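You operate a simulated robot arm through the tools that you are given. There is no shell and no other tool. Be economical: measure what you need, move in short steps, check, and stop when the job is done.

The job below is to be done with a simulated robot arm. You get a single attempt, and the scene is never put back.

Task
Measure the brass plug beside the gauge and sort it by width.
Fine: stand it on the bed, close the slide on it, read the display, open the slide fully, put it in the tray with that width.
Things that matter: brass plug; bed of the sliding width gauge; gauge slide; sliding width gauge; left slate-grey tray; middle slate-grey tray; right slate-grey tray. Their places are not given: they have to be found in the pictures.

The check looks at the end state, three seconds after you hand in, the way a careful person would. Anything else that was tipped, shoved, dropped, spilled or broken makes it a failure.

Robot
A 6-joint arm with a two-finger parallel gripper, fixed in place. Base frame: the origin is at the foot of the arm, x ahead of it, y to its left, z up; the work surface is at about z = 90. Lengths are in cm, angles in rad, forces in N, time in s.
With the tool pointing down near the work surface it reaches from about 24 to 64 cm from the base axis. Its first joint turns from -1.152 to 1.152 rad. Payload 2.7 kg.
Tool frame: the origin (TCP) lies between the finger pads and is the grasp point; the fingertips stand 2.3 cm ahead of it; z points along the fingers, y is the line along which they close. Largest opening 9.4 cm; finger width 3.8, thickness 1; the body of the gripper, 5.4 by 9.6 cm, starts 3.9 cm behind the TCP.
Orientation is that of the tool frame in the base frame, as a unit quaternion [x, y, z, w]. With the fingers straight down and closing along the base's y, the tool's x points along the base's -x, its y along +y and its z along -z.

Tools
- The arm moves only by the tool move_arm. Its argument "series" is a list of rows, each a list of 7 numbers: the shift along the tool's x, y, z in cm, then the turn, a rotation vector about the tool's x, y, z in rad, then the finger opening in cm, from 0 to 9.4. In form: [[tx, ty, tz, rx, ry, rz, grip], ...]. A call has 1 to 20 rows; each row is the pose to reach, as a shift and turn from the pose commanded when the call began, along the tool's axes at that moment. A row lasts 0.2 s, in which the tool goes at most 5 cm and 0.15 rad; a call with a longer step from one row to the next is refused whole, and so is a gripper value outside its range. A pose out of reach is approached as far as the arm can. The call stops where the force on the tool passes 50 N (or 10 N more than at its start, if that is more) or the arm is blocked; 0.2 s more then pass. The fingers move at their own pace (about 4.5 cm/s each) and stop on an object; they squeeze with about 31 N. The grip force told is the motor's: it shows also when the fingers shut on nothing. Time passes only in rows, and 0.2 s behind the last, so rows that repeat a pose let the fingers close. The reply holds the time, the measured pose of the TCP, the force on the tool along the base axes, the opening and the grip force, in the units named above and with some noise, and new pictures: "pictures" is both (left out), scene, wrist or none.
- Cameras (640 x 400 px; columns grow to the right, rows downward): "scene" is fixed at [7.55, -43.12, 140.45]; the picture's right is [0.78, -0.63, 0.00], its down [-0.35, -0.44, -0.83] and it looks along [0.52, 0.64, -0.56] (base axes); focal length 364 px, centre (320, 200). "wrist" rides on the gripper at [-3.9, 0, -4.4] in the tool frame; the picture's right is [0.00, -1.00, 0.00], its down [0.97, 0.00, -0.24] and it looks along [0.24, 0.00, 0.97] (tool axes); focal length 218 px, centre (320, 200).
- point_at(camera, pixels): there is no depth. For up to 12 entries [column, row, z] of the newest picture of that camera ("zoom" is the newest enlarged one), the place [x, y] in the base frame at which the ray of that pixel passes the height z, good to about 0.3 cm. It takes no simulated time.
- zoom(camera, box): a new picture of the part [left, top, right, bottom] of that camera's present view, enlarged. It takes no simulated time.
- sign_off(): hands the job in; it is judged then, once.

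Work in short steps. Measure before you move; look again where a grasp or a placing could have gone wrong, and mend it. You have 80 turns and 120 pictures in all, those below and enlarged ones among them. Open the gripper and draw the arm clear of the work before you hand the job in, unless the task says otherwise; then end with one line.

The tools are called after "Request:" by a JSON object that holds its "method" and its "body". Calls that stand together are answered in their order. move_arm: Moves the arm, as the interface text tells. Its arguments: {"type":"object","properties":{"series":{"type":"array"},"pictures":{"type":"string","enum":["both","scene","wrist","none"]}},"required":["series"]} The other tools are called the same way: point_at (camera, pixels) gives the place at which the rays of pixels pass given heights; zoom (camera, box) takes an enlarged picture of a part of a camera's view; sign_off () hands the job in.

At the start:

```text
time_s: 0.0
position: [30.95, -11.02, 112.89]
tool_rot: [0.0, 1.0, 0.0, -0.001]
force: [0.0, -0.6, 0.3]
gripper_width: 9.4
gripper_force: 0.0
```

scene: 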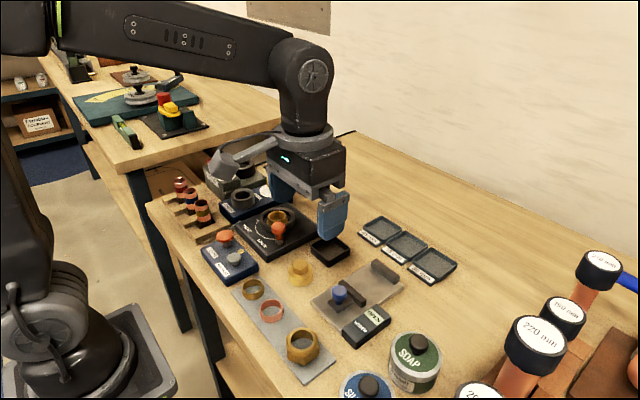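
wrist: 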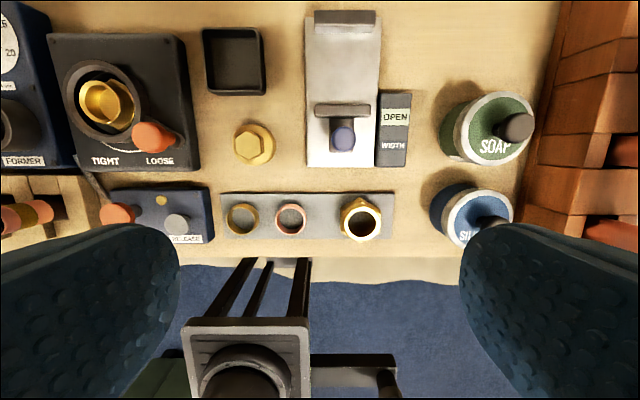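

The brass plug shows at wrist (253,145), left of the gauge at (342,95). I enlarge both views to see the details.

Request:
{"method": "zoom", "body": {"camera": "scene", "box": [260, 200, 480, 340]}}

Request:
{"method": "zoom", "body": {"camera": "wrist", "box": [190, 0, 430, 180]}}

Request:
{"method": "point_at", "body": {"camera": "wrist", "pixels": [[253, 145, 92], [342, 12, 92], [342, 110, 92], [342, 140, 94], [307, 166, 91], [380, 166, 91], [395, 118, 92]]}}

Request:
{"method": "point_at", "body": {"camera": "scene", "pixels": [[381, 231, 90.5], [405, 246, 90.5], [433, 265, 90.5], [299, 283, 90], [299, 265, 93], [340, 290, 95], [385, 272, 93]]}}

```text
2.86 times, centred on (370, 270) of scene
```

zoom: 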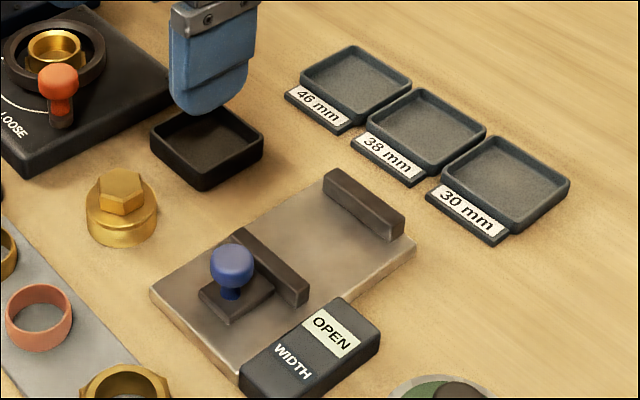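

```text
2.22 times, centred on (310, 90) of wrist
```

zoom: 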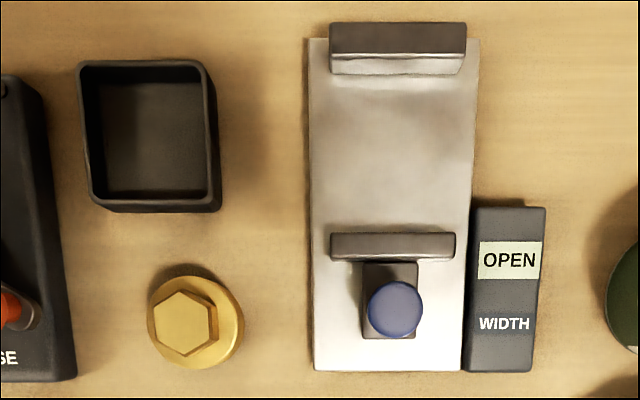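

```text
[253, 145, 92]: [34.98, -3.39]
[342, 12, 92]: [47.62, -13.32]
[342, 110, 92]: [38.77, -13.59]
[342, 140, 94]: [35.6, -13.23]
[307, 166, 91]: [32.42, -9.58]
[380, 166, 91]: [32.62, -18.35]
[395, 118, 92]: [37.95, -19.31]
```

```text
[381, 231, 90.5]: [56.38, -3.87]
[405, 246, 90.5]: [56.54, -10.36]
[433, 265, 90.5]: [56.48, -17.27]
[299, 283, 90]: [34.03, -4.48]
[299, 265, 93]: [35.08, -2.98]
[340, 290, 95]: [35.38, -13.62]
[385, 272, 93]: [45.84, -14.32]
```

I move above the plug (about 35, -3.4) with the camera looking down, and narrow the opening to 7 so the left finger clears the device at left.

Request:
{"method": "move_arm", "body": {"series": [[-1.3, 2.5, 0, 0, 0, 0, 8], [-2.6, 5, 0, 0, 0, 0, 7], [-4, 7.5, 2, 0, 0, 0, 7], [-4, 7.5, 4, 0, 0, 0, 7], [-4, 7.5, 4, 0, 0, 0, 7]]}}

```text
time_s: 1.2
position: [35.18, -3.54, 108.8]
tool_rot: [0.0, 1.0, 0.0, 0.0]
force: [0.2, -0.4, 0.6]
gripper_width: 6.99
gripper_force: 0.1
```

scene: 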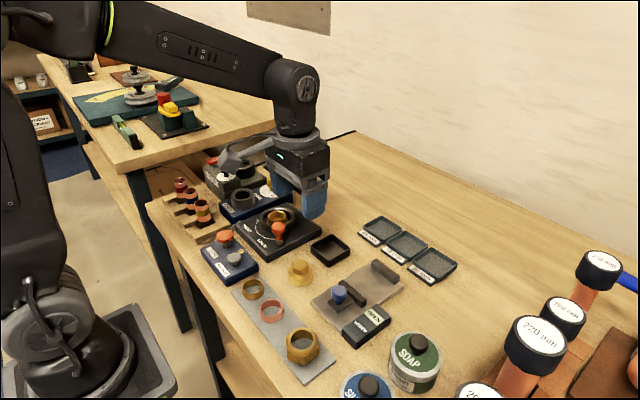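
wrist: 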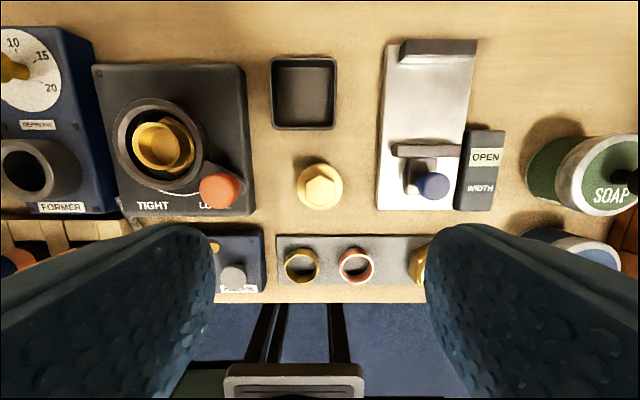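

The plug is at wrist (321,185). I enlarge it to read the hex angle and height.

Request:
{"method": "zoom", "body": {"camera": "wrist", "box": [280, 155, 360, 215]}}

Request:
{"method": "zoom", "body": {"camera": "scene", "box": [270, 245, 334, 295]}}

```text
6.67 times, centred on (320, 185) of wrist
```

zoom: 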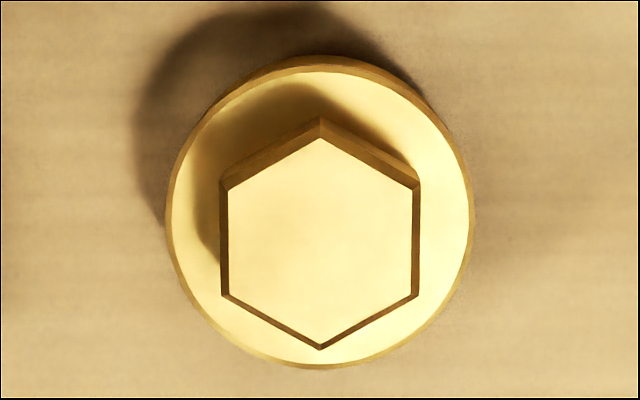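

```text
8.00 times, centred on (302, 270) of scene
```

zoom: 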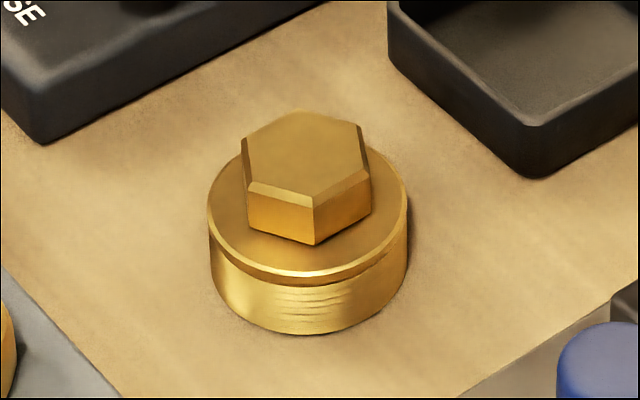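

The hex flats already face ±y, so I can grip the hex head. I get its centre, and gauge points too.

Request:
{"method": "point_at", "body": {"camera": "wrist", "pixels": [[320, 191.4, 92.7], [308.5, 191.4, 92.7], [332.3, 191.4, 92.7], [298.5, 187, 91.6], [343.5, 187, 91.6], [402, 62, 91], [473, 66, 91], [395, 146, 92.5], [461, 147, 92.5], [430, 184, 95]]}}

Request:
{"method": "zoom", "body": {"camera": "wrist", "box": [360, 30, 520, 220]}}

Request:
{"method": "zoom", "body": {"camera": "scene", "box": [300, 240, 420, 350]}}

```text
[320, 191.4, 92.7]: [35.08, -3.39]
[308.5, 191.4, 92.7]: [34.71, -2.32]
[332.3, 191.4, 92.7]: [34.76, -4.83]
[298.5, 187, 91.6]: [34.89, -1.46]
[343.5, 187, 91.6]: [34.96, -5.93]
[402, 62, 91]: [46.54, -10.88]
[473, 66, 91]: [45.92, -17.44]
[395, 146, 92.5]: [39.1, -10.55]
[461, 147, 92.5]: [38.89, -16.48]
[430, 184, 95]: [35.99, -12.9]
```

```text
2.11 times, centred on (440, 125) of wrist
```

zoom: 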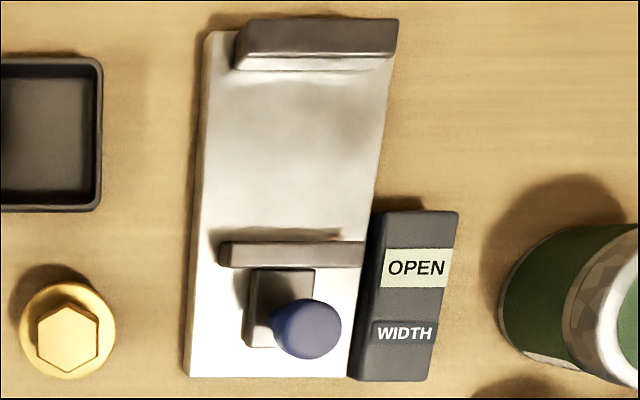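

```text
3.64 times, centred on (360, 295) of scene
```

zoom: 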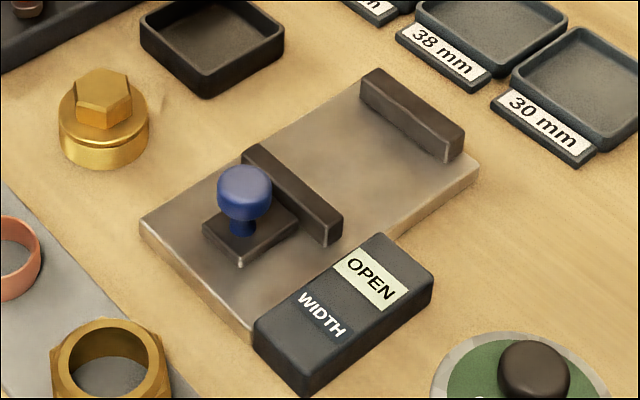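

I lower to TCP z≈94.2 (fingertips just above the shoulder at ~91.6) with opening 5, then look.

Request:
{"method": "move_arm", "body": {"series": [[0.1, 0, 4, 0, 0, 0, 5], [0.2, 0, 8, 0, 0, 0, 5], [0.2, 0, 11, 0, 0, 0, 5], [0.2, 0, 13, 0, 0, 0, 5], [0.2, 0, 14.4, 0, 0, 0, 5], [0.2, 0, 14.4, 0, 0, 0, 5]]}}

Request:
{"method": "zoom", "body": {"camera": "scene", "box": [260, 225, 340, 295]}}

```text
time_s: 2.6
position: [34.83, -3.62, 94.35]
tool_rot: [0.0, 1.0, 0.0, 0.001]
force: [-0.8, -0.5, -0.6]
gripper_width: 4.97
gripper_force: 0.1
```

scene: 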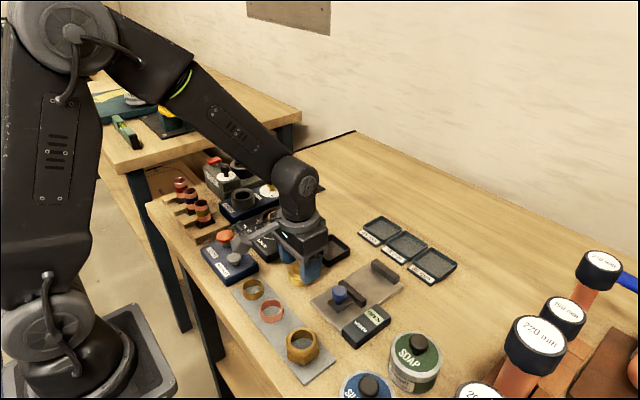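
wrist: 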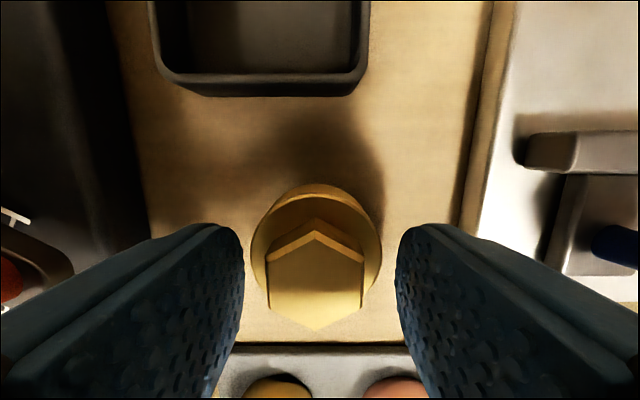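

```text
5.71 times, centred on (300, 260) of scene
```

zoom: 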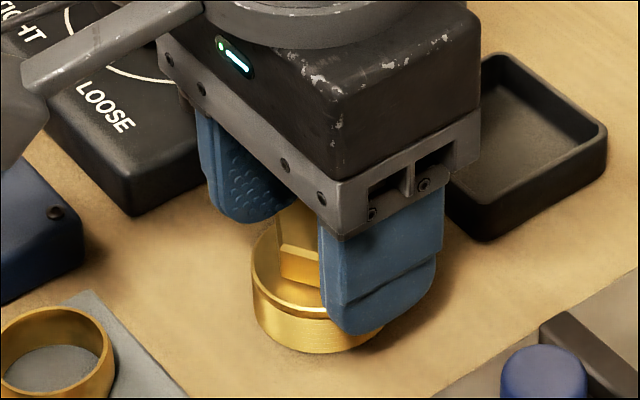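

The fingers straddle the hex. I lower 0.15 more and close.

Request:
{"method": "move_arm", "body": {"series": [[0, 0.1, 0.15, 0, 0, 0, 4.4], [0, 0.1, 0.15, 0, 0, 0, 3], [0, 0.1, 0.15, 0, 0, 0, 1.5], [0, 0.1, 0.15, 0, 0, 0, 1.5], [0, 0.1, 0.15, 0, 0, 0, 1.5]]}}

Request:
{"method": "zoom", "body": {"camera": "scene", "box": [260, 225, 340, 295]}}

```text
time_s: 3.8
position: [35.04, -3.54, 94.31]
tool_rot: [0.0, 1.0, -0.001, 0.001]
force: [0.8, 1.1, 5.1]
gripper_width: 2.86
gripper_force: 31.1
```

scene: 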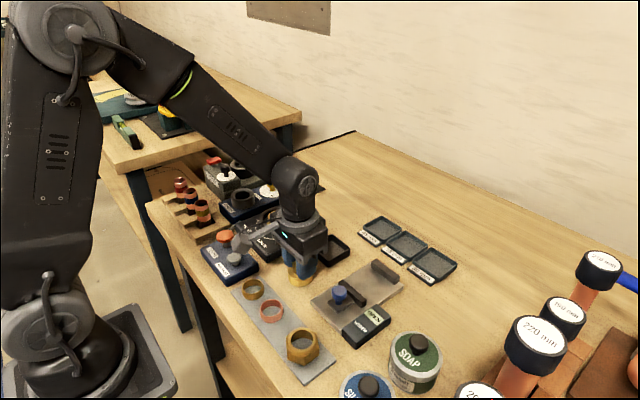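
wrist: 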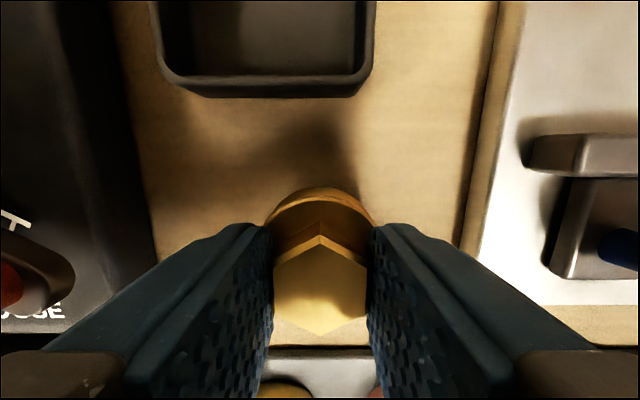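

```text
5.71 times, centred on (300, 260) of scene
```

zoom: 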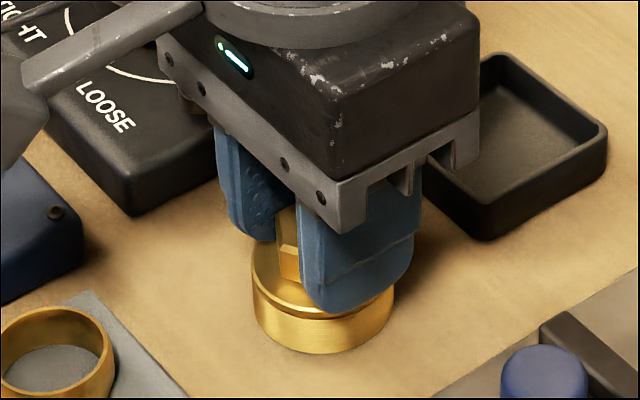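

Gripped at width 2.86 with tips on the shoulder. I lift 8 cm and check it comes along.

Request:
{"method": "move_arm", "body": {"series": [[0, 0.1, -1, 0, 0, 0, 1.5], [0, 0.1, -4, 0, 0, 0, 1.5], [0, 0.1, -8, 0, 0, 0, 1.5], [0, 0.1, -8, 0, 0, 0, 1.5]]}}

Request:
{"method": "zoom", "body": {"camera": "scene", "box": [250, 165, 410, 305]}}

```text
time_s: 4.8
position: [34.92, -3.48, 102.4]
tool_rot: [0.0, 1.0, 0.001, -0.001]
force: [-0.4, 0.3, -1.6]
gripper_width: 2.89
gripper_force: 30.9
```

scene: 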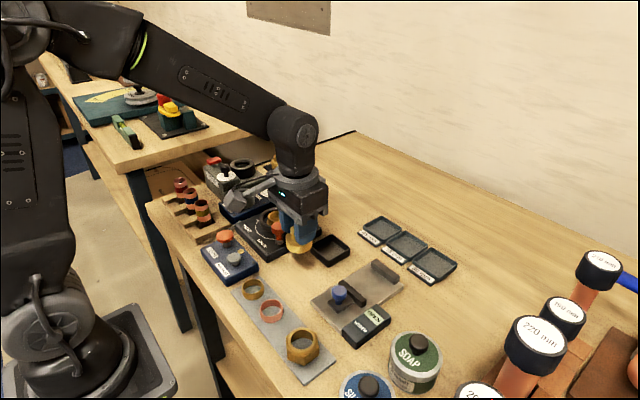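
wrist: 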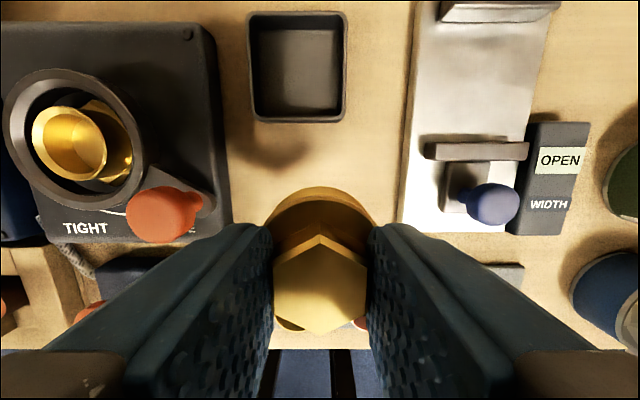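

```text
2.86 times, centred on (330, 235) of scene
```

zoom: 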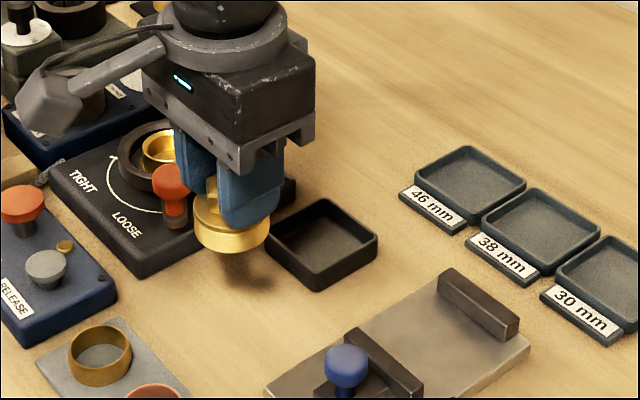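

Held level. I carry it over the bed between slide jaw and fixed jaw (about 43, -13.6).

Request:
{"method": "move_arm", "body": {"series": [[-2, -2.5, -1, 0, 0, 0, 1.5], [-4, -5, -1, 0, 0, 0, 1.5], [-6, -7.5, -1, 0, 0, 0, 1.5], [-8.0, -10.1, -1, 0, 0, 0, 1.5], [-8.0, -10.1, -1, 0, 0, 0, 1.5]]}}

Request:
{"method": "zoom", "body": {"camera": "scene", "box": [300, 205, 440, 355]}}

```text
time_s: 6.0
position: [42.89, -13.43, 103.32]
tool_rot: [0.0, 1.0, 0.0, -0.001]
force: [0.6, 0.4, -1.2]
gripper_width: 2.85
gripper_force: 30.7
```

scene: 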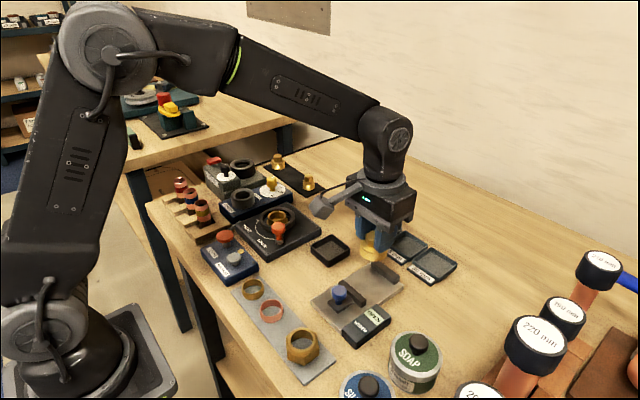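
wrist: 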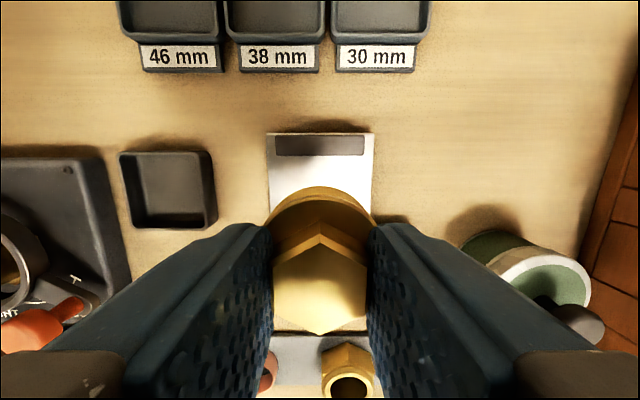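

```text
2.67 times, centred on (370, 280) of scene
```

zoom: 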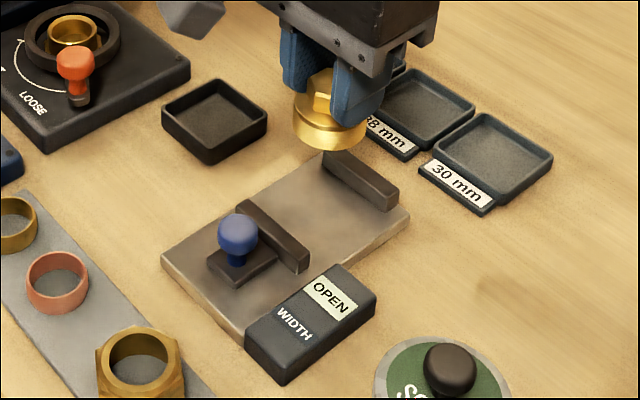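

I check the jaw edges' positions in both views to place the plug in the middle of the gap.

Request:
{"method": "point_at", "body": {"camera": "zoom", "pixels": [[323, 176, 91], [386, 212, 91], [325, 158, 93], [249, 200, 93], [309, 249, 93], [298, 274, 91], [163, 264, 91], [410, 213, 91]]}}

Request:
{"method": "point_at", "body": {"camera": "wrist", "pixels": [[276, 155, 93], [364, 154, 93], [320, 137, 93], [268, 175, 91], [374, 175, 91]]}}

```text
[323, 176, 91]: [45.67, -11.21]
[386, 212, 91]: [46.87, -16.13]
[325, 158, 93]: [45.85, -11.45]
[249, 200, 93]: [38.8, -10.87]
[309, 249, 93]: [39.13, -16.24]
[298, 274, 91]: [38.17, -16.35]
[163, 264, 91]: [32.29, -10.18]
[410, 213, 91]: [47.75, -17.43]
```

```text
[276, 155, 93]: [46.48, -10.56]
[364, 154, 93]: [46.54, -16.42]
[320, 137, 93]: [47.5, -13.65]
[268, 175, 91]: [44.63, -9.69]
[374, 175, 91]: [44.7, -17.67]
```

Gap runs x≈39.0–46.2, centre y≈-13.6. I lower to about 0.5 cm above the expected bed contact and look.

Request:
{"method": "move_arm", "body": {"series": [[0.1, -0.15, 3, 0, 0, 0, 1.5], [0.1, -0.15, 5.5, 0, 0, 0, 1.5], [0.1, -0.15, 7, 0, 0, 0, 1.5], [0.1, -0.15, 7.4, 0, 0, 0, 1.5], [0.1, -0.15, 7.4, 0, 0, 0, 1.5]]}}

Request:
{"method": "zoom", "body": {"camera": "scene", "box": [320, 225, 420, 325]}}

```text
time_s: 7.2
position: [42.7, -13.68, 95.87]
tool_rot: [0.001, 1.0, 0.0, 0.0]
force: [-0.2, 0.7, -0.8]
gripper_width: 2.85
gripper_force: 30.9
```

scene: 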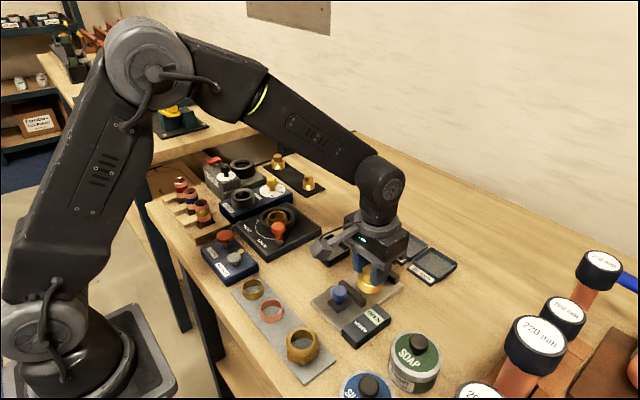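
wrist: 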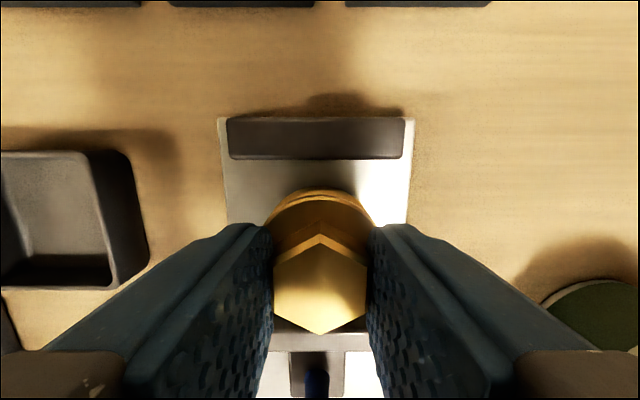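

```text
4.00 times, centred on (370, 275) of scene
```

zoom: 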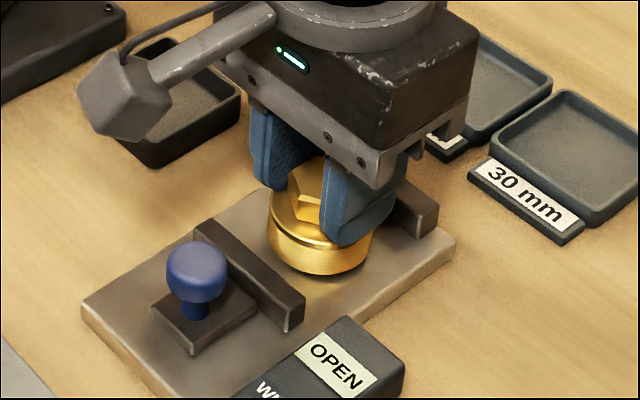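

Well between the jaws, just above the bed. I creep down in 0.1–0.2 steps, watching the force.

Request:
{"method": "move_arm", "body": {"series": [[0, 0, 0.2, 0, 0, 0, 1.5], [0, 0, 0.35, 0, 0, 0, 1.5], [0, 0, 0.35, 0, 0, 0, 1.5]], "pictures": "none"}}

Request:
{"method": "move_arm", "body": {"series": [[0, 0, 0.1, 0, 0, 0, 1.5], [0, 0, 0.15, 0, 0, 0, 1.5], [0, 0, 0.15, 0, 0, 0, 1.5]], "pictures": "none"}}

```text
time_s: 8.0
position: [42.72, -13.57, 95.63]
tool_rot: [0.0, 1.0, 0.001, 0.0]
force: [-0.4, 0.9, 1.8]
gripper_width: 2.85
gripper_force: 30.7
```

```text
time_s: 8.8
position: [42.78, -13.5, 95.51]
tool_rot: [0.0, 1.0, 0.001, 0.0]
force: [-8.8, 4.3, 26.7]
gripper_width: 2.86
gripper_force: 30.6
```

Contact at z≈95.55 (26.7 N). I ease up 0.12, open to 5, and rise.

Request:
{"method": "move_arm", "body": {"series": [[0, 0, -0.12, 0, 0, 0, 1.5], [0, 0, -0.12, 0, 0, 0, 3.2], [0, 0, -0.12, 0, 0, 0, 5], [0, 0, -0.12, 0, 0, 0, 5], [0, 0, -2, 0, 0, 0, 5], [0, 0, -5, 0, 0, 0, 5], [0, 0, -9, 0, 0, 0, 5], [0, 0, -9, 0, 0, 0, 5]]}}

Request:
{"method": "zoom", "body": {"camera": "scene", "box": [310, 235, 410, 345]}}

```text
time_s: 10.6
position: [42.92, -13.63, 104.25]
tool_rot: [0.001, 1.0, -0.001, 0.0]
force: [-0.5, -0.2, 0.5]
gripper_width: 5.01
gripper_force: 0.0
```

scene: 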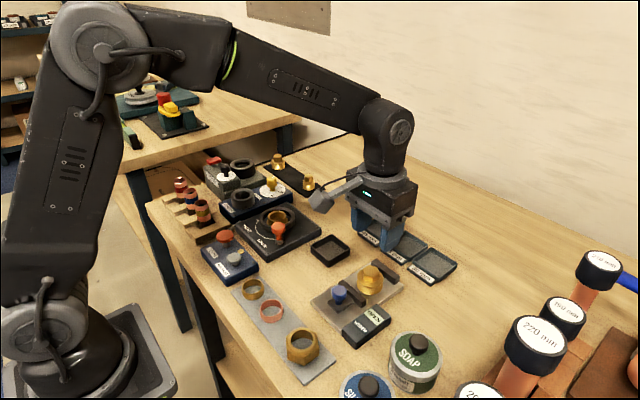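
wrist: 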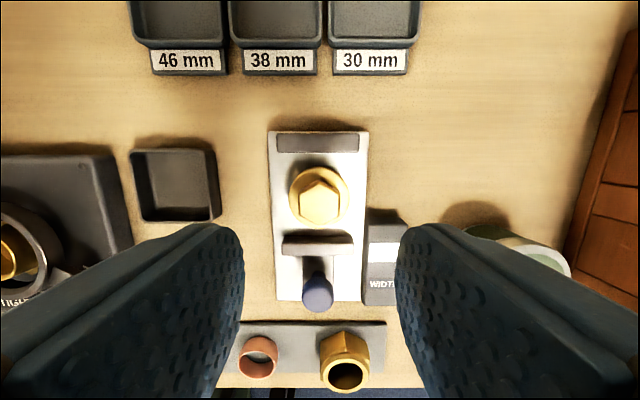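

```text
3.64 times, centred on (360, 290) of scene
```

zoom: 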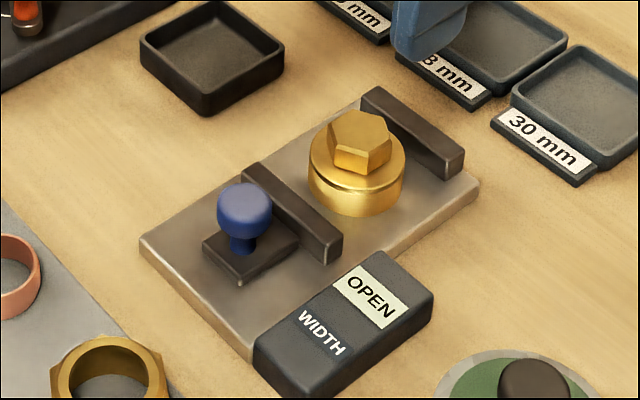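

The plug stands well between the jaws; display reads OPEN. Now I locate the slide's blue knob by intersecting both views.

Request:
{"method": "point_at", "body": {"camera": "zoom", "pixels": [[244, 197, 94], [244, 197, 95], [244, 197, 96], [243, 282, 91.8], [242, 250, 92.2], [357, 138, 94], [357, 138, 94.3]]}}

Request:
{"method": "zoom", "body": {"camera": "wrist", "box": [260, 220, 380, 320]}}

Request:
{"method": "point_at", "body": {"camera": "wrist", "pixels": [[317, 287, 94], [317, 287, 95], [317, 287, 96], [320, 195, 94.2]]}}

```text
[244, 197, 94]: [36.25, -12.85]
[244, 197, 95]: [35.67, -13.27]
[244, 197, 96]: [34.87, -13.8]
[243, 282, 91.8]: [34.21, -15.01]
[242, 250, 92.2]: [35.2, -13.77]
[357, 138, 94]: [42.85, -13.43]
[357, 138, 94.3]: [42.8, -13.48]
```

```text
4.00 times, centred on (320, 270) of wrist
```

zoom: 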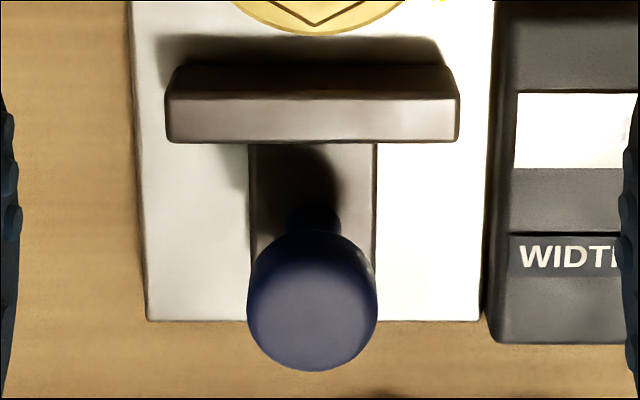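

```text
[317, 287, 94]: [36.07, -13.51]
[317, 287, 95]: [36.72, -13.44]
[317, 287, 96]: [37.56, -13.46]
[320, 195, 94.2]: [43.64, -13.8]
```

Knob centre ≈ (35.8, -13.4, z≈94.9). I move above it and view before descending.

Request:
{"method": "move_arm", "body": {"series": [[3.5, 0.1, 0, 0, 0, 0, 5], [7, 0.2, 0, 0, 0, 0, 5], [7.1, 0.2, 3, 0, 0, 0, 5], [7.1, 0.2, 5, 0, 0, 0, 5], [7.1, 0.2, 5, 0, 0, 0, 5]]}}

Request:
{"method": "zoom", "body": {"camera": "scene", "box": [300, 225, 410, 335]}}

```text
time_s: 11.8
position: [35.58, -13.57, 99.56]
tool_rot: [0.0, 1.0, 0.0, 0.001]
force: [-0.8, -0.4, 0.4]
gripper_width: 5.01
gripper_force: 0.1
```

scene: 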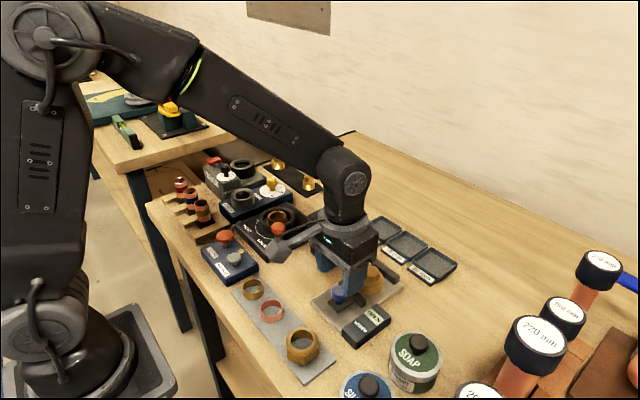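
wrist: 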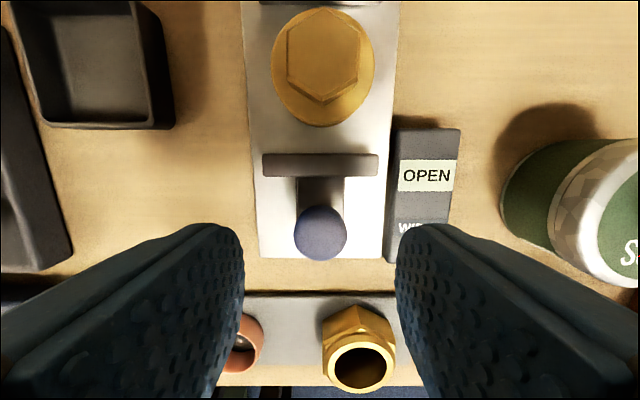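

```text
3.64 times, centred on (355, 280) of scene
```

zoom: 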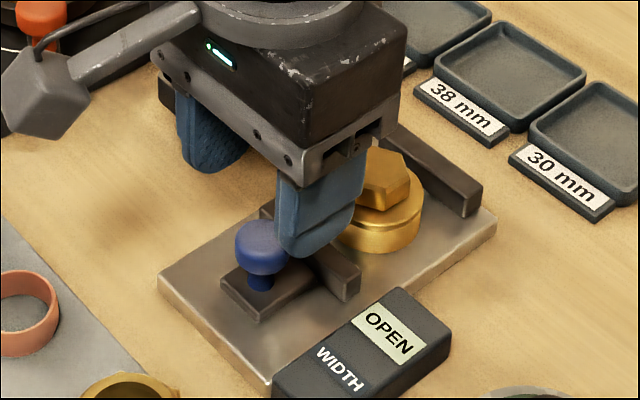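

The knob is centred in y at wrist (320,233). I check its x.

Request:
{"method": "point_at", "body": {"camera": "wrist", "pixels": [[320, 233, 94.5], [320, 233, 95], [294, 233, 94.7], [347, 233, 94.7], [320, 175, 92], [322, 55, 94.2], [352, 176, 92]]}}

```text
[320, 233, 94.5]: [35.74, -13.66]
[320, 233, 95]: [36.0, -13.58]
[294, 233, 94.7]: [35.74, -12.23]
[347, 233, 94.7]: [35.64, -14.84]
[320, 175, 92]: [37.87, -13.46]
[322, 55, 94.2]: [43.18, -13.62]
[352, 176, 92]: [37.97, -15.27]
```

I descend to z≈96 (fingertips 93.7) and close on the knob.

Request:
{"method": "move_arm", "body": {"series": [[-0.2, 0, 1.5, 0, 0, 0, 5], [-0.2, 0, 3, 0, 0, 0, 5], [-0.2, 0, 3.5, 0, 0, 0, 5], [-0.2, 0, 3.5, 0, 0, 0, 3.5], [-0.2, 0, 3.5, 0, 0, 0, 2], [-0.2, 0, 3.5, 0, 0, 0, 1], [-0.2, 0, 3.5, 0, 0, 0, 1]]}}

Request:
{"method": "zoom", "body": {"camera": "scene", "box": [300, 225, 410, 335]}}

```text
time_s: 13.4
position: [35.79, -13.47, 95.98]
tool_rot: [0.0, 1.0, 0.0, 0.001]
force: [0.7, -14.2, -6.7]
gripper_width: 2.42
gripper_force: 45.1
```

scene: 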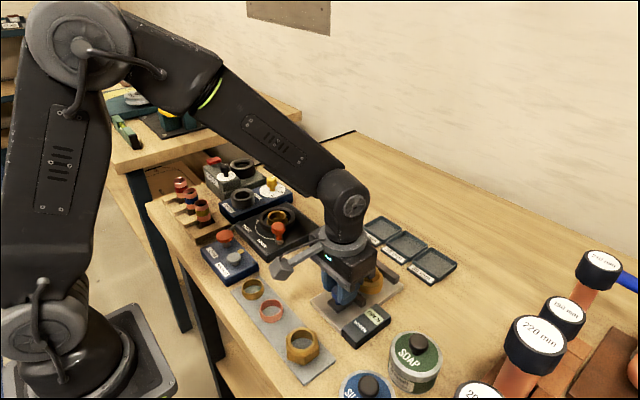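
wrist: 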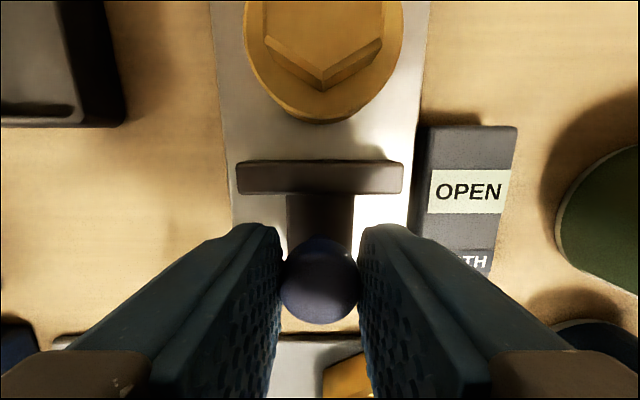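

```text
3.64 times, centred on (355, 280) of scene
```

zoom: 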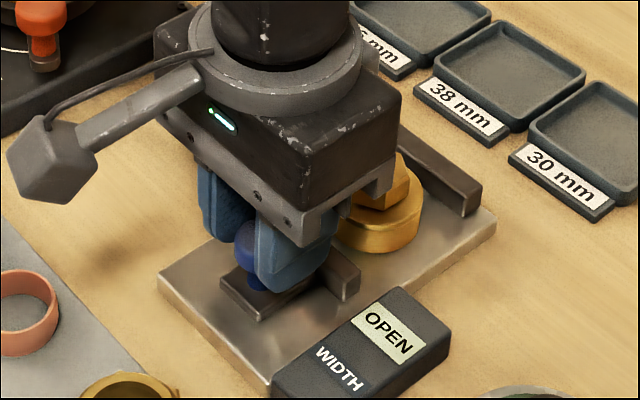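

Knob gripped (2.42). I push the slide forward 1.6 cm in small steps and watch.

Request:
{"method": "move_arm", "body": {"series": [[-0.2, -0.1, 0, 0, 0, 0, 1], [-0.4, -0.1, 0, 0, 0, 0, 1], [-0.6, -0.1, 0, 0, 0, 0, 1], [-0.8, -0.1, 0, 0, 0, 0, 1], [-1.0, -0.1, 0, 0, 0, 0, 1], [-1.2, -0.1, 0, 0, 0, 0, 1], [-1.4, -0.1, 0, 0, 0, 0, 1], [-1.6, -0.1, 0, 0, 0, 0, 1], [-1.6, -0.1, 0, 0, 0, 0, 1]]}}

```text
time_s: 15.4
position: [37.6, -13.61, 95.96]
tool_rot: [0.001, 1.0, 0.0, 0.001]
force: [-0.8, 12.4, 18.3]
gripper_width: 2.4
gripper_force: 44.9
```

scene: 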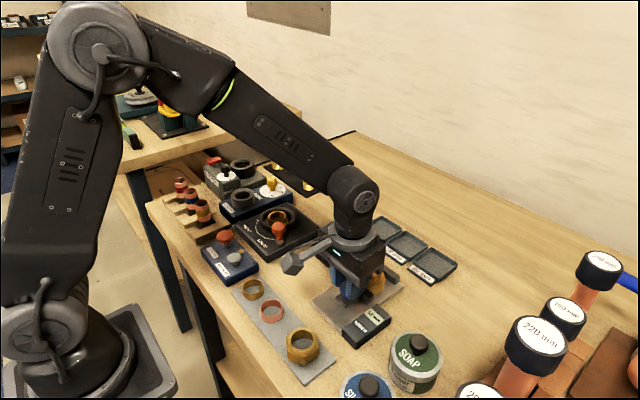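
wrist: 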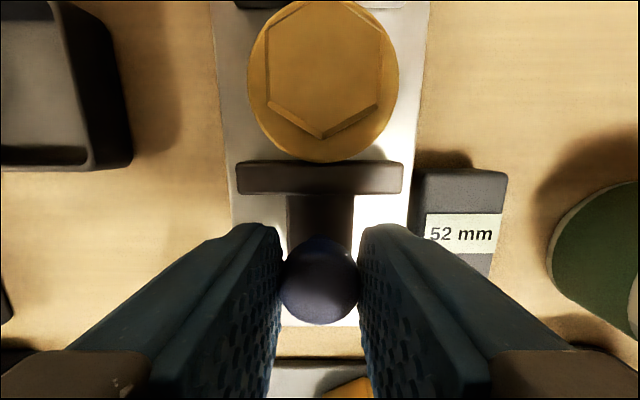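

Display now reads 52 mm and the jaw is near the plug. I continue slowly until it stops on the plug.

Request:
{"method": "move_arm", "body": {"series": [[-0.1, 0.05, 0, 0, 0, 0, 1], [-0.2, 0.05, 0, 0, 0, 0, 1], [-0.3, 0.05, 0, 0, 0, 0, 1], [-0.4, 0.05, 0, 0, 0, 0, 1], [-0.5, 0.05, 0, 0, 0, 0, 1], [-0.5, 0.05, 0, 0, 0, 0, 1]]}}

Request:
{"method": "zoom", "body": {"camera": "wrist", "box": [220, 0, 520, 300]}}

```text
time_s: 16.8
position: [38.02, -13.51, 95.8]
tool_rot: [0.0, 1.0, -0.001, 0.001]
force: [-0.4, 5.1, 25.8]
gripper_width: 2.4
gripper_force: 44.9
```

scene: 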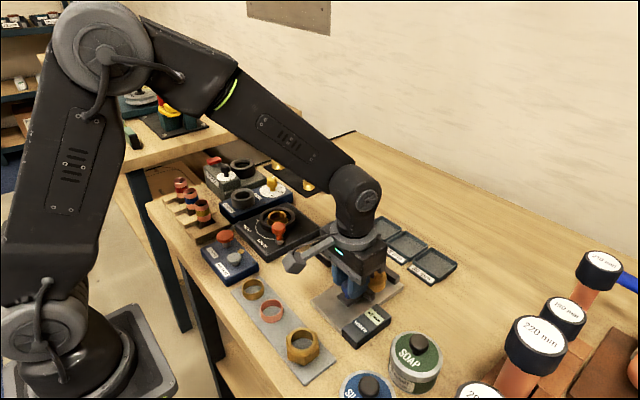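
wrist: 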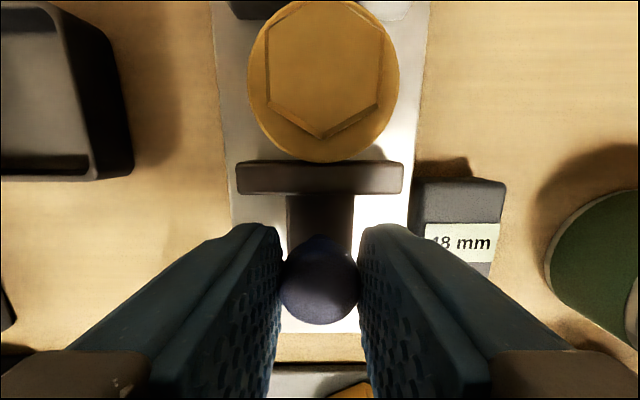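

```text
1.33 times, centred on (370, 150) of wrist
```

zoom: 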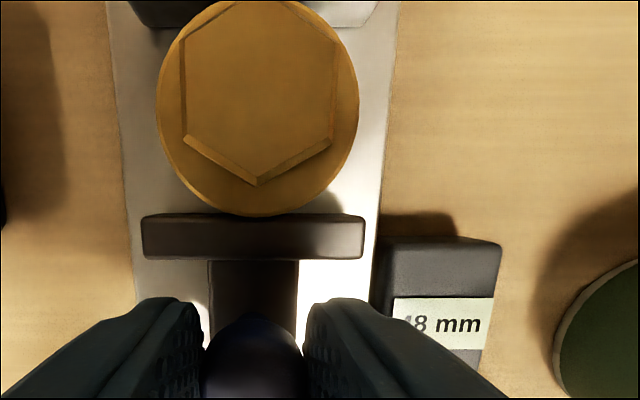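

Display 48 mm and still moving freely. I continue with a tiny upward correction until it resists.

Request:
{"method": "move_arm", "body": {"series": [[-0.08, 0.02, -0.05, 0, 0, 0, 1], [-0.16, 0.02, -0.08, 0, 0, 0, 1], [-0.24, 0.02, -0.08, 0, 0, 0, 1], [-0.32, 0.02, -0.08, 0, 0, 0, 1], [-0.4, 0.02, -0.08, 0, 0, 0, 1], [-0.4, 0.02, -0.08, 0, 0, 0, 1]]}}

```text
time_s: 18.2
position: [38.25, -13.47, 96.03]
tool_rot: [0.0, 1.0, 0.001, -0.001]
force: [-8.2, -4.1, 12.1]
gripper_width: 2.42
gripper_force: 44.6
```

scene: 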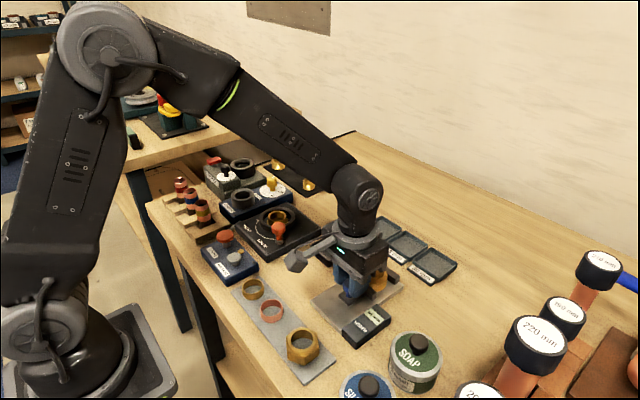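
wrist: 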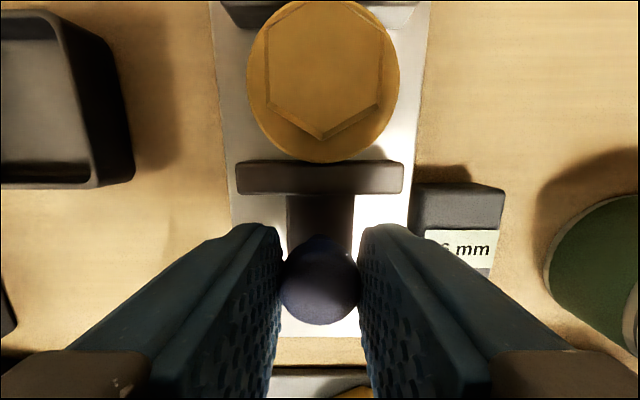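

Display shows "…6 mm" with -8 N in x. I press 0.15 more to confirm it is firmly seated, then zoom on the display.

Request:
{"method": "move_arm", "body": {"series": [[-0.08, 0.02, 0, 0, 0, 0, 1], [-0.15, 0.02, 0, 0, 0, 0, 1], [-0.15, 0.02, 0, 0, 0, 0, 1]], "pictures": "none"}}

Request:
{"method": "zoom", "body": {"camera": "scene", "box": [335, 270, 405, 350]}}

Request:
{"method": "zoom", "body": {"camera": "wrist", "box": [380, 180, 520, 290]}}

```text
time_s: 19.0
position: [38.29, -13.5, 96.05]
tool_rot: [0.0, 1.0, 0.0, -0.002]
force: [-24.3, -7.9, 19.7]
gripper_width: 2.39
gripper_force: 45.1
```

```text
5.00 times, centred on (370, 310) of scene
```

zoom: 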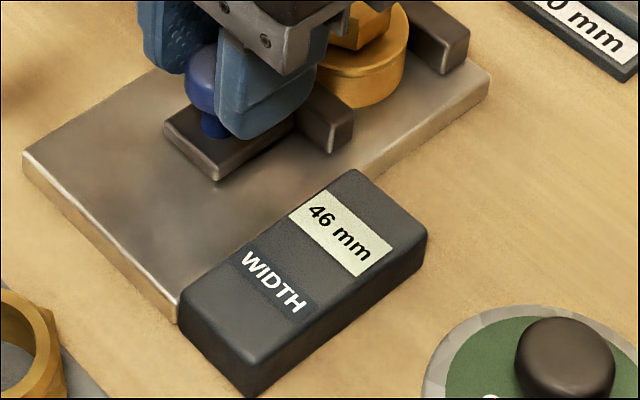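

```text
3.64 times, centred on (450, 235) of wrist
```

zoom: 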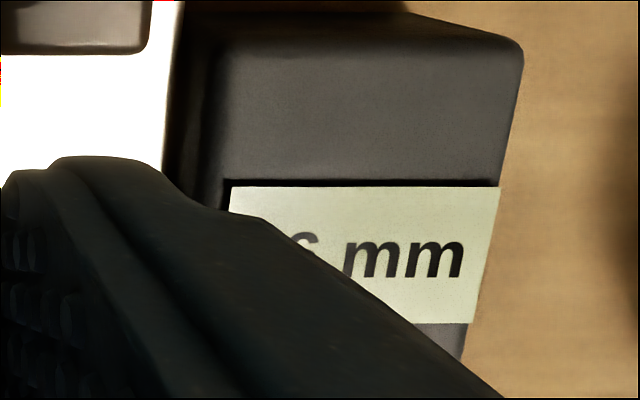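

46 mm with 24 N of pressing: firm. Now I draw the slide back toward its open stop (original TCP x ≈ 35.8).

Request:
{"method": "move_arm", "body": {"series": [[0.3, 0, -0.05, 0, 0, 0, 1], [0.6, 0, -0.05, 0, 0, 0, 1], [0.9, 0, -0.05, 0, 0, 0, 1], [1.2, 0, -0.05, 0, 0, 0, 1], [1.5, 0, -0.05, 0, 0, 0, 1], [1.8, 0, -0.05, 0, 0, 0, 1], [2.1, 0, -0.05, 0, 0, 0, 1], [2.4, 0, -0.05, 0, 0, 0, 1], [2.65, 0, -0.05, 0, 0, 0, 1], [2.65, 0, -0.05, 0, 0, 0, 1]]}}

Request:
{"method": "zoom", "body": {"camera": "scene", "box": [300, 240, 410, 350]}}

```text
time_s: 21.2
position: [35.84, -13.49, 95.88]
tool_rot: [0.0, 1.0, 0.0, -0.001]
force: [1.8, -18.9, -19.9]
gripper_width: 2.4
gripper_force: 45.6
```

scene: 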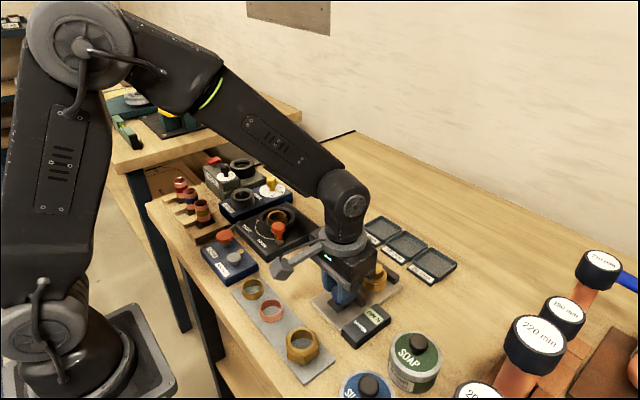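
wrist: 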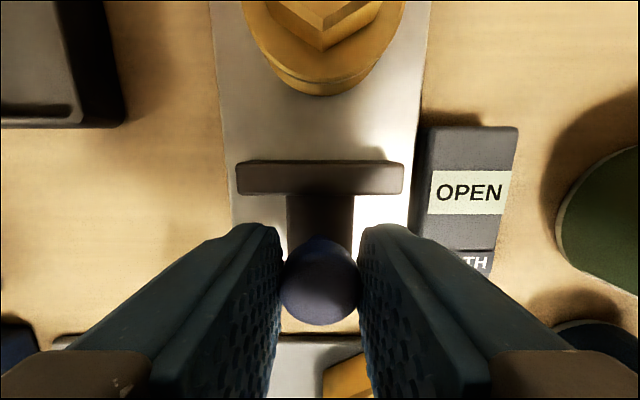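

```text
3.64 times, centred on (355, 295) of scene
```

zoom: 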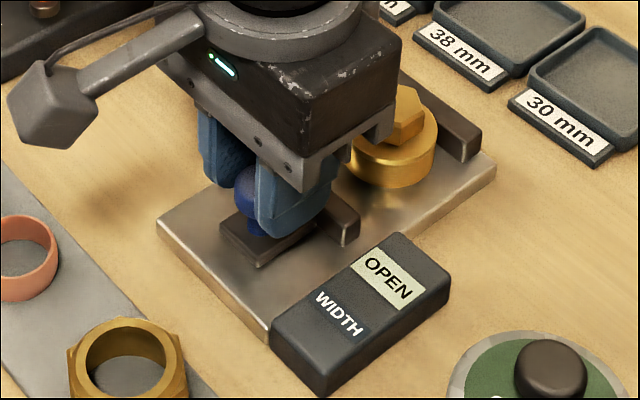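

Display shows OPEN. I pull 0.3 more to verify it is at the stop.

Request:
{"method": "move_arm", "body": {"series": [[0.1, -0.05, 0, 0, 0, 0, 1], [0.2, -0.08, 0, 0, 0, 0, 1], [0.3, -0.08, 0, 0, 0, 0, 1], [0.3, -0.08, 0, 0, 0, 0, 1]], "pictures": "none"}}

```text
time_s: 22.2
position: [35.77, -13.48, 95.99]
tool_rot: [0.0, 1.0, 0.0, 0.003]
force: [21.3, -10.5, -23.1]
gripper_width: 2.41
gripper_force: 45.1
```

It's at the stop (21 N). I release the knob, rise, and move over the plug.

Request:
{"method": "move_arm", "body": {"series": [[-0.25, 0, 0, 0, 0, 0, 2.4], [-0.25, 0, 0, 0, 0, 0, 4], [-0.25, 0, 0, 0, 0, 0, 5], [-0.25, 0, 0, 0, 0, 0, 5], [-0.25, 0, -3, 0, 0, 0, 5], [-0.25, 0, -7, 0, 0, 0, 5], [-4, 0, -9, 0, 0, 0, 5], [-8, 0, -9, 0, 0, 0, 5], [-8, 0, -9, 0, 0, 0, 5]]}}

Request:
{"method": "zoom", "body": {"camera": "wrist", "box": [250, 110, 400, 310]}}

Request:
{"method": "zoom", "body": {"camera": "scene", "box": [300, 240, 410, 350]}}

```text
time_s: 24.2
position: [43.54, -13.53, 105.15]
tool_rot: [0.0, 1.0, 0.0, 0.001]
force: [-0.3, 0.6, -0.4]
gripper_width: 4.97
gripper_force: 0.1
```

scene: 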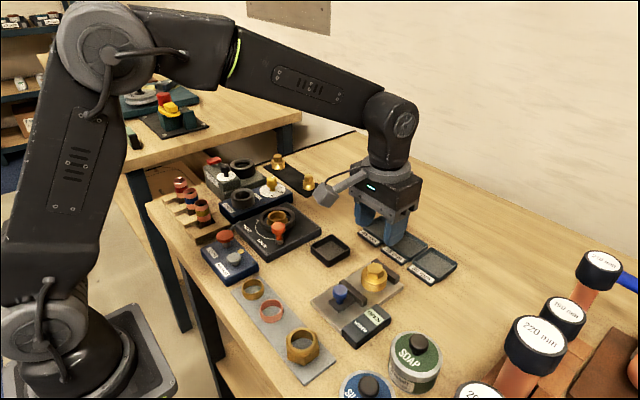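
wrist: 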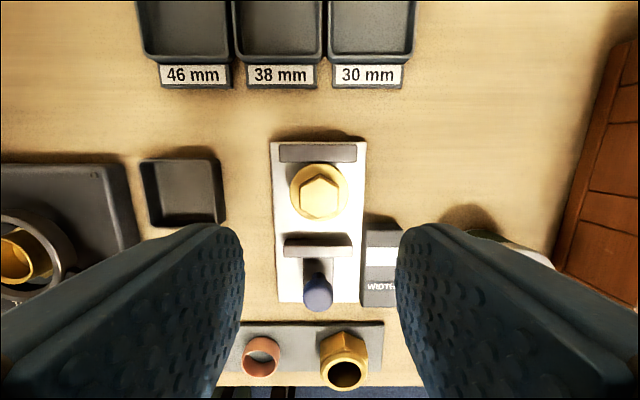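

```text
2.00 times, centred on (325, 210) of wrist
```

zoom: 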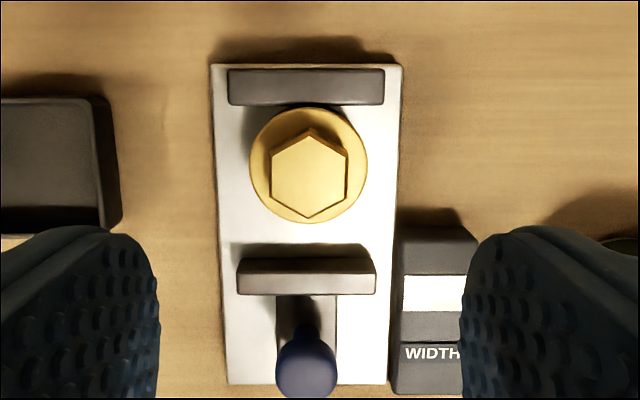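

```text
3.64 times, centred on (355, 295) of scene
```

zoom: 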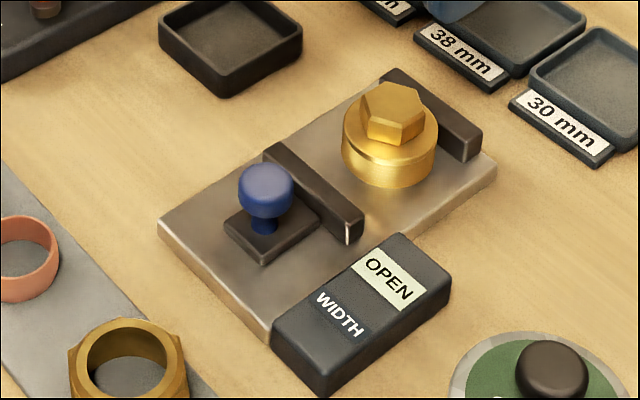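

Slide is open, plug rests by the fixed jaw with flats still facing ±y. I measure its centre, and the 46 mm tray.

Request:
{"method": "point_at", "body": {"camera": "wrist", "pixels": [[319.5, 196, 94.3], [320, 148, 93], [147, 60, 90.5], [232, 60, 90.5], [186, 5, 90.5]]}}

Request:
{"method": "point_at", "body": {"camera": "zoom", "pixels": [[391, 108, 94.3], [391, 108, 94]]}}

```text
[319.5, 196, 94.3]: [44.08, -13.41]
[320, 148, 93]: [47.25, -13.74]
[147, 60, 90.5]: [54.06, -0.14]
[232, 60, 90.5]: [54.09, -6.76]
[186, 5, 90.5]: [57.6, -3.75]
```

```text
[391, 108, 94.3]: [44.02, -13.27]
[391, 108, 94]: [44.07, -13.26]
```

Plug centre ≈ (44.0, -13.45). I descend to z≈95.7 and look before closing.

Request:
{"method": "move_arm", "body": {"series": [[-0.35, 0.1, 3, 0, 0, 0, 5], [-0.35, 0.1, 6, 0, 0, 0, 5], [-0.35, 0.1, 8.5, 0, 0, 0, 5], [-0.35, 0.1, 9.4, 0, 0, 0, 5], [-0.35, 0.1, 9.4, 0, 0, 0, 5]]}}

Request:
{"method": "zoom", "body": {"camera": "scene", "box": [320, 225, 420, 325]}}

```text
time_s: 25.4
position: [43.84, -13.27, 95.72]
tool_rot: [0.0, 1.0, 0.0, -0.001]
force: [-0.3, 0.4, -0.1]
gripper_width: 5.02
gripper_force: 0.0
```

scene: 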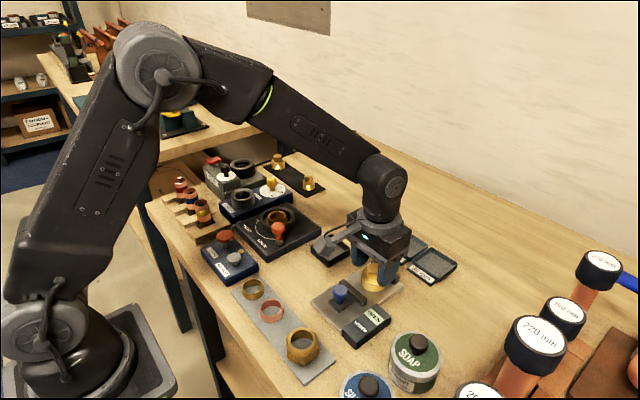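
wrist: 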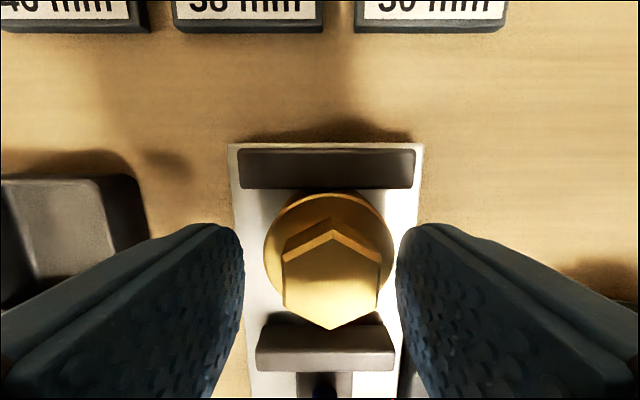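

```text
4.00 times, centred on (370, 275) of scene
```

zoom: 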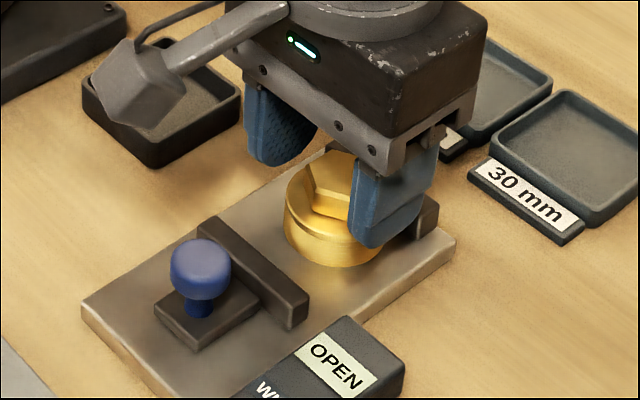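

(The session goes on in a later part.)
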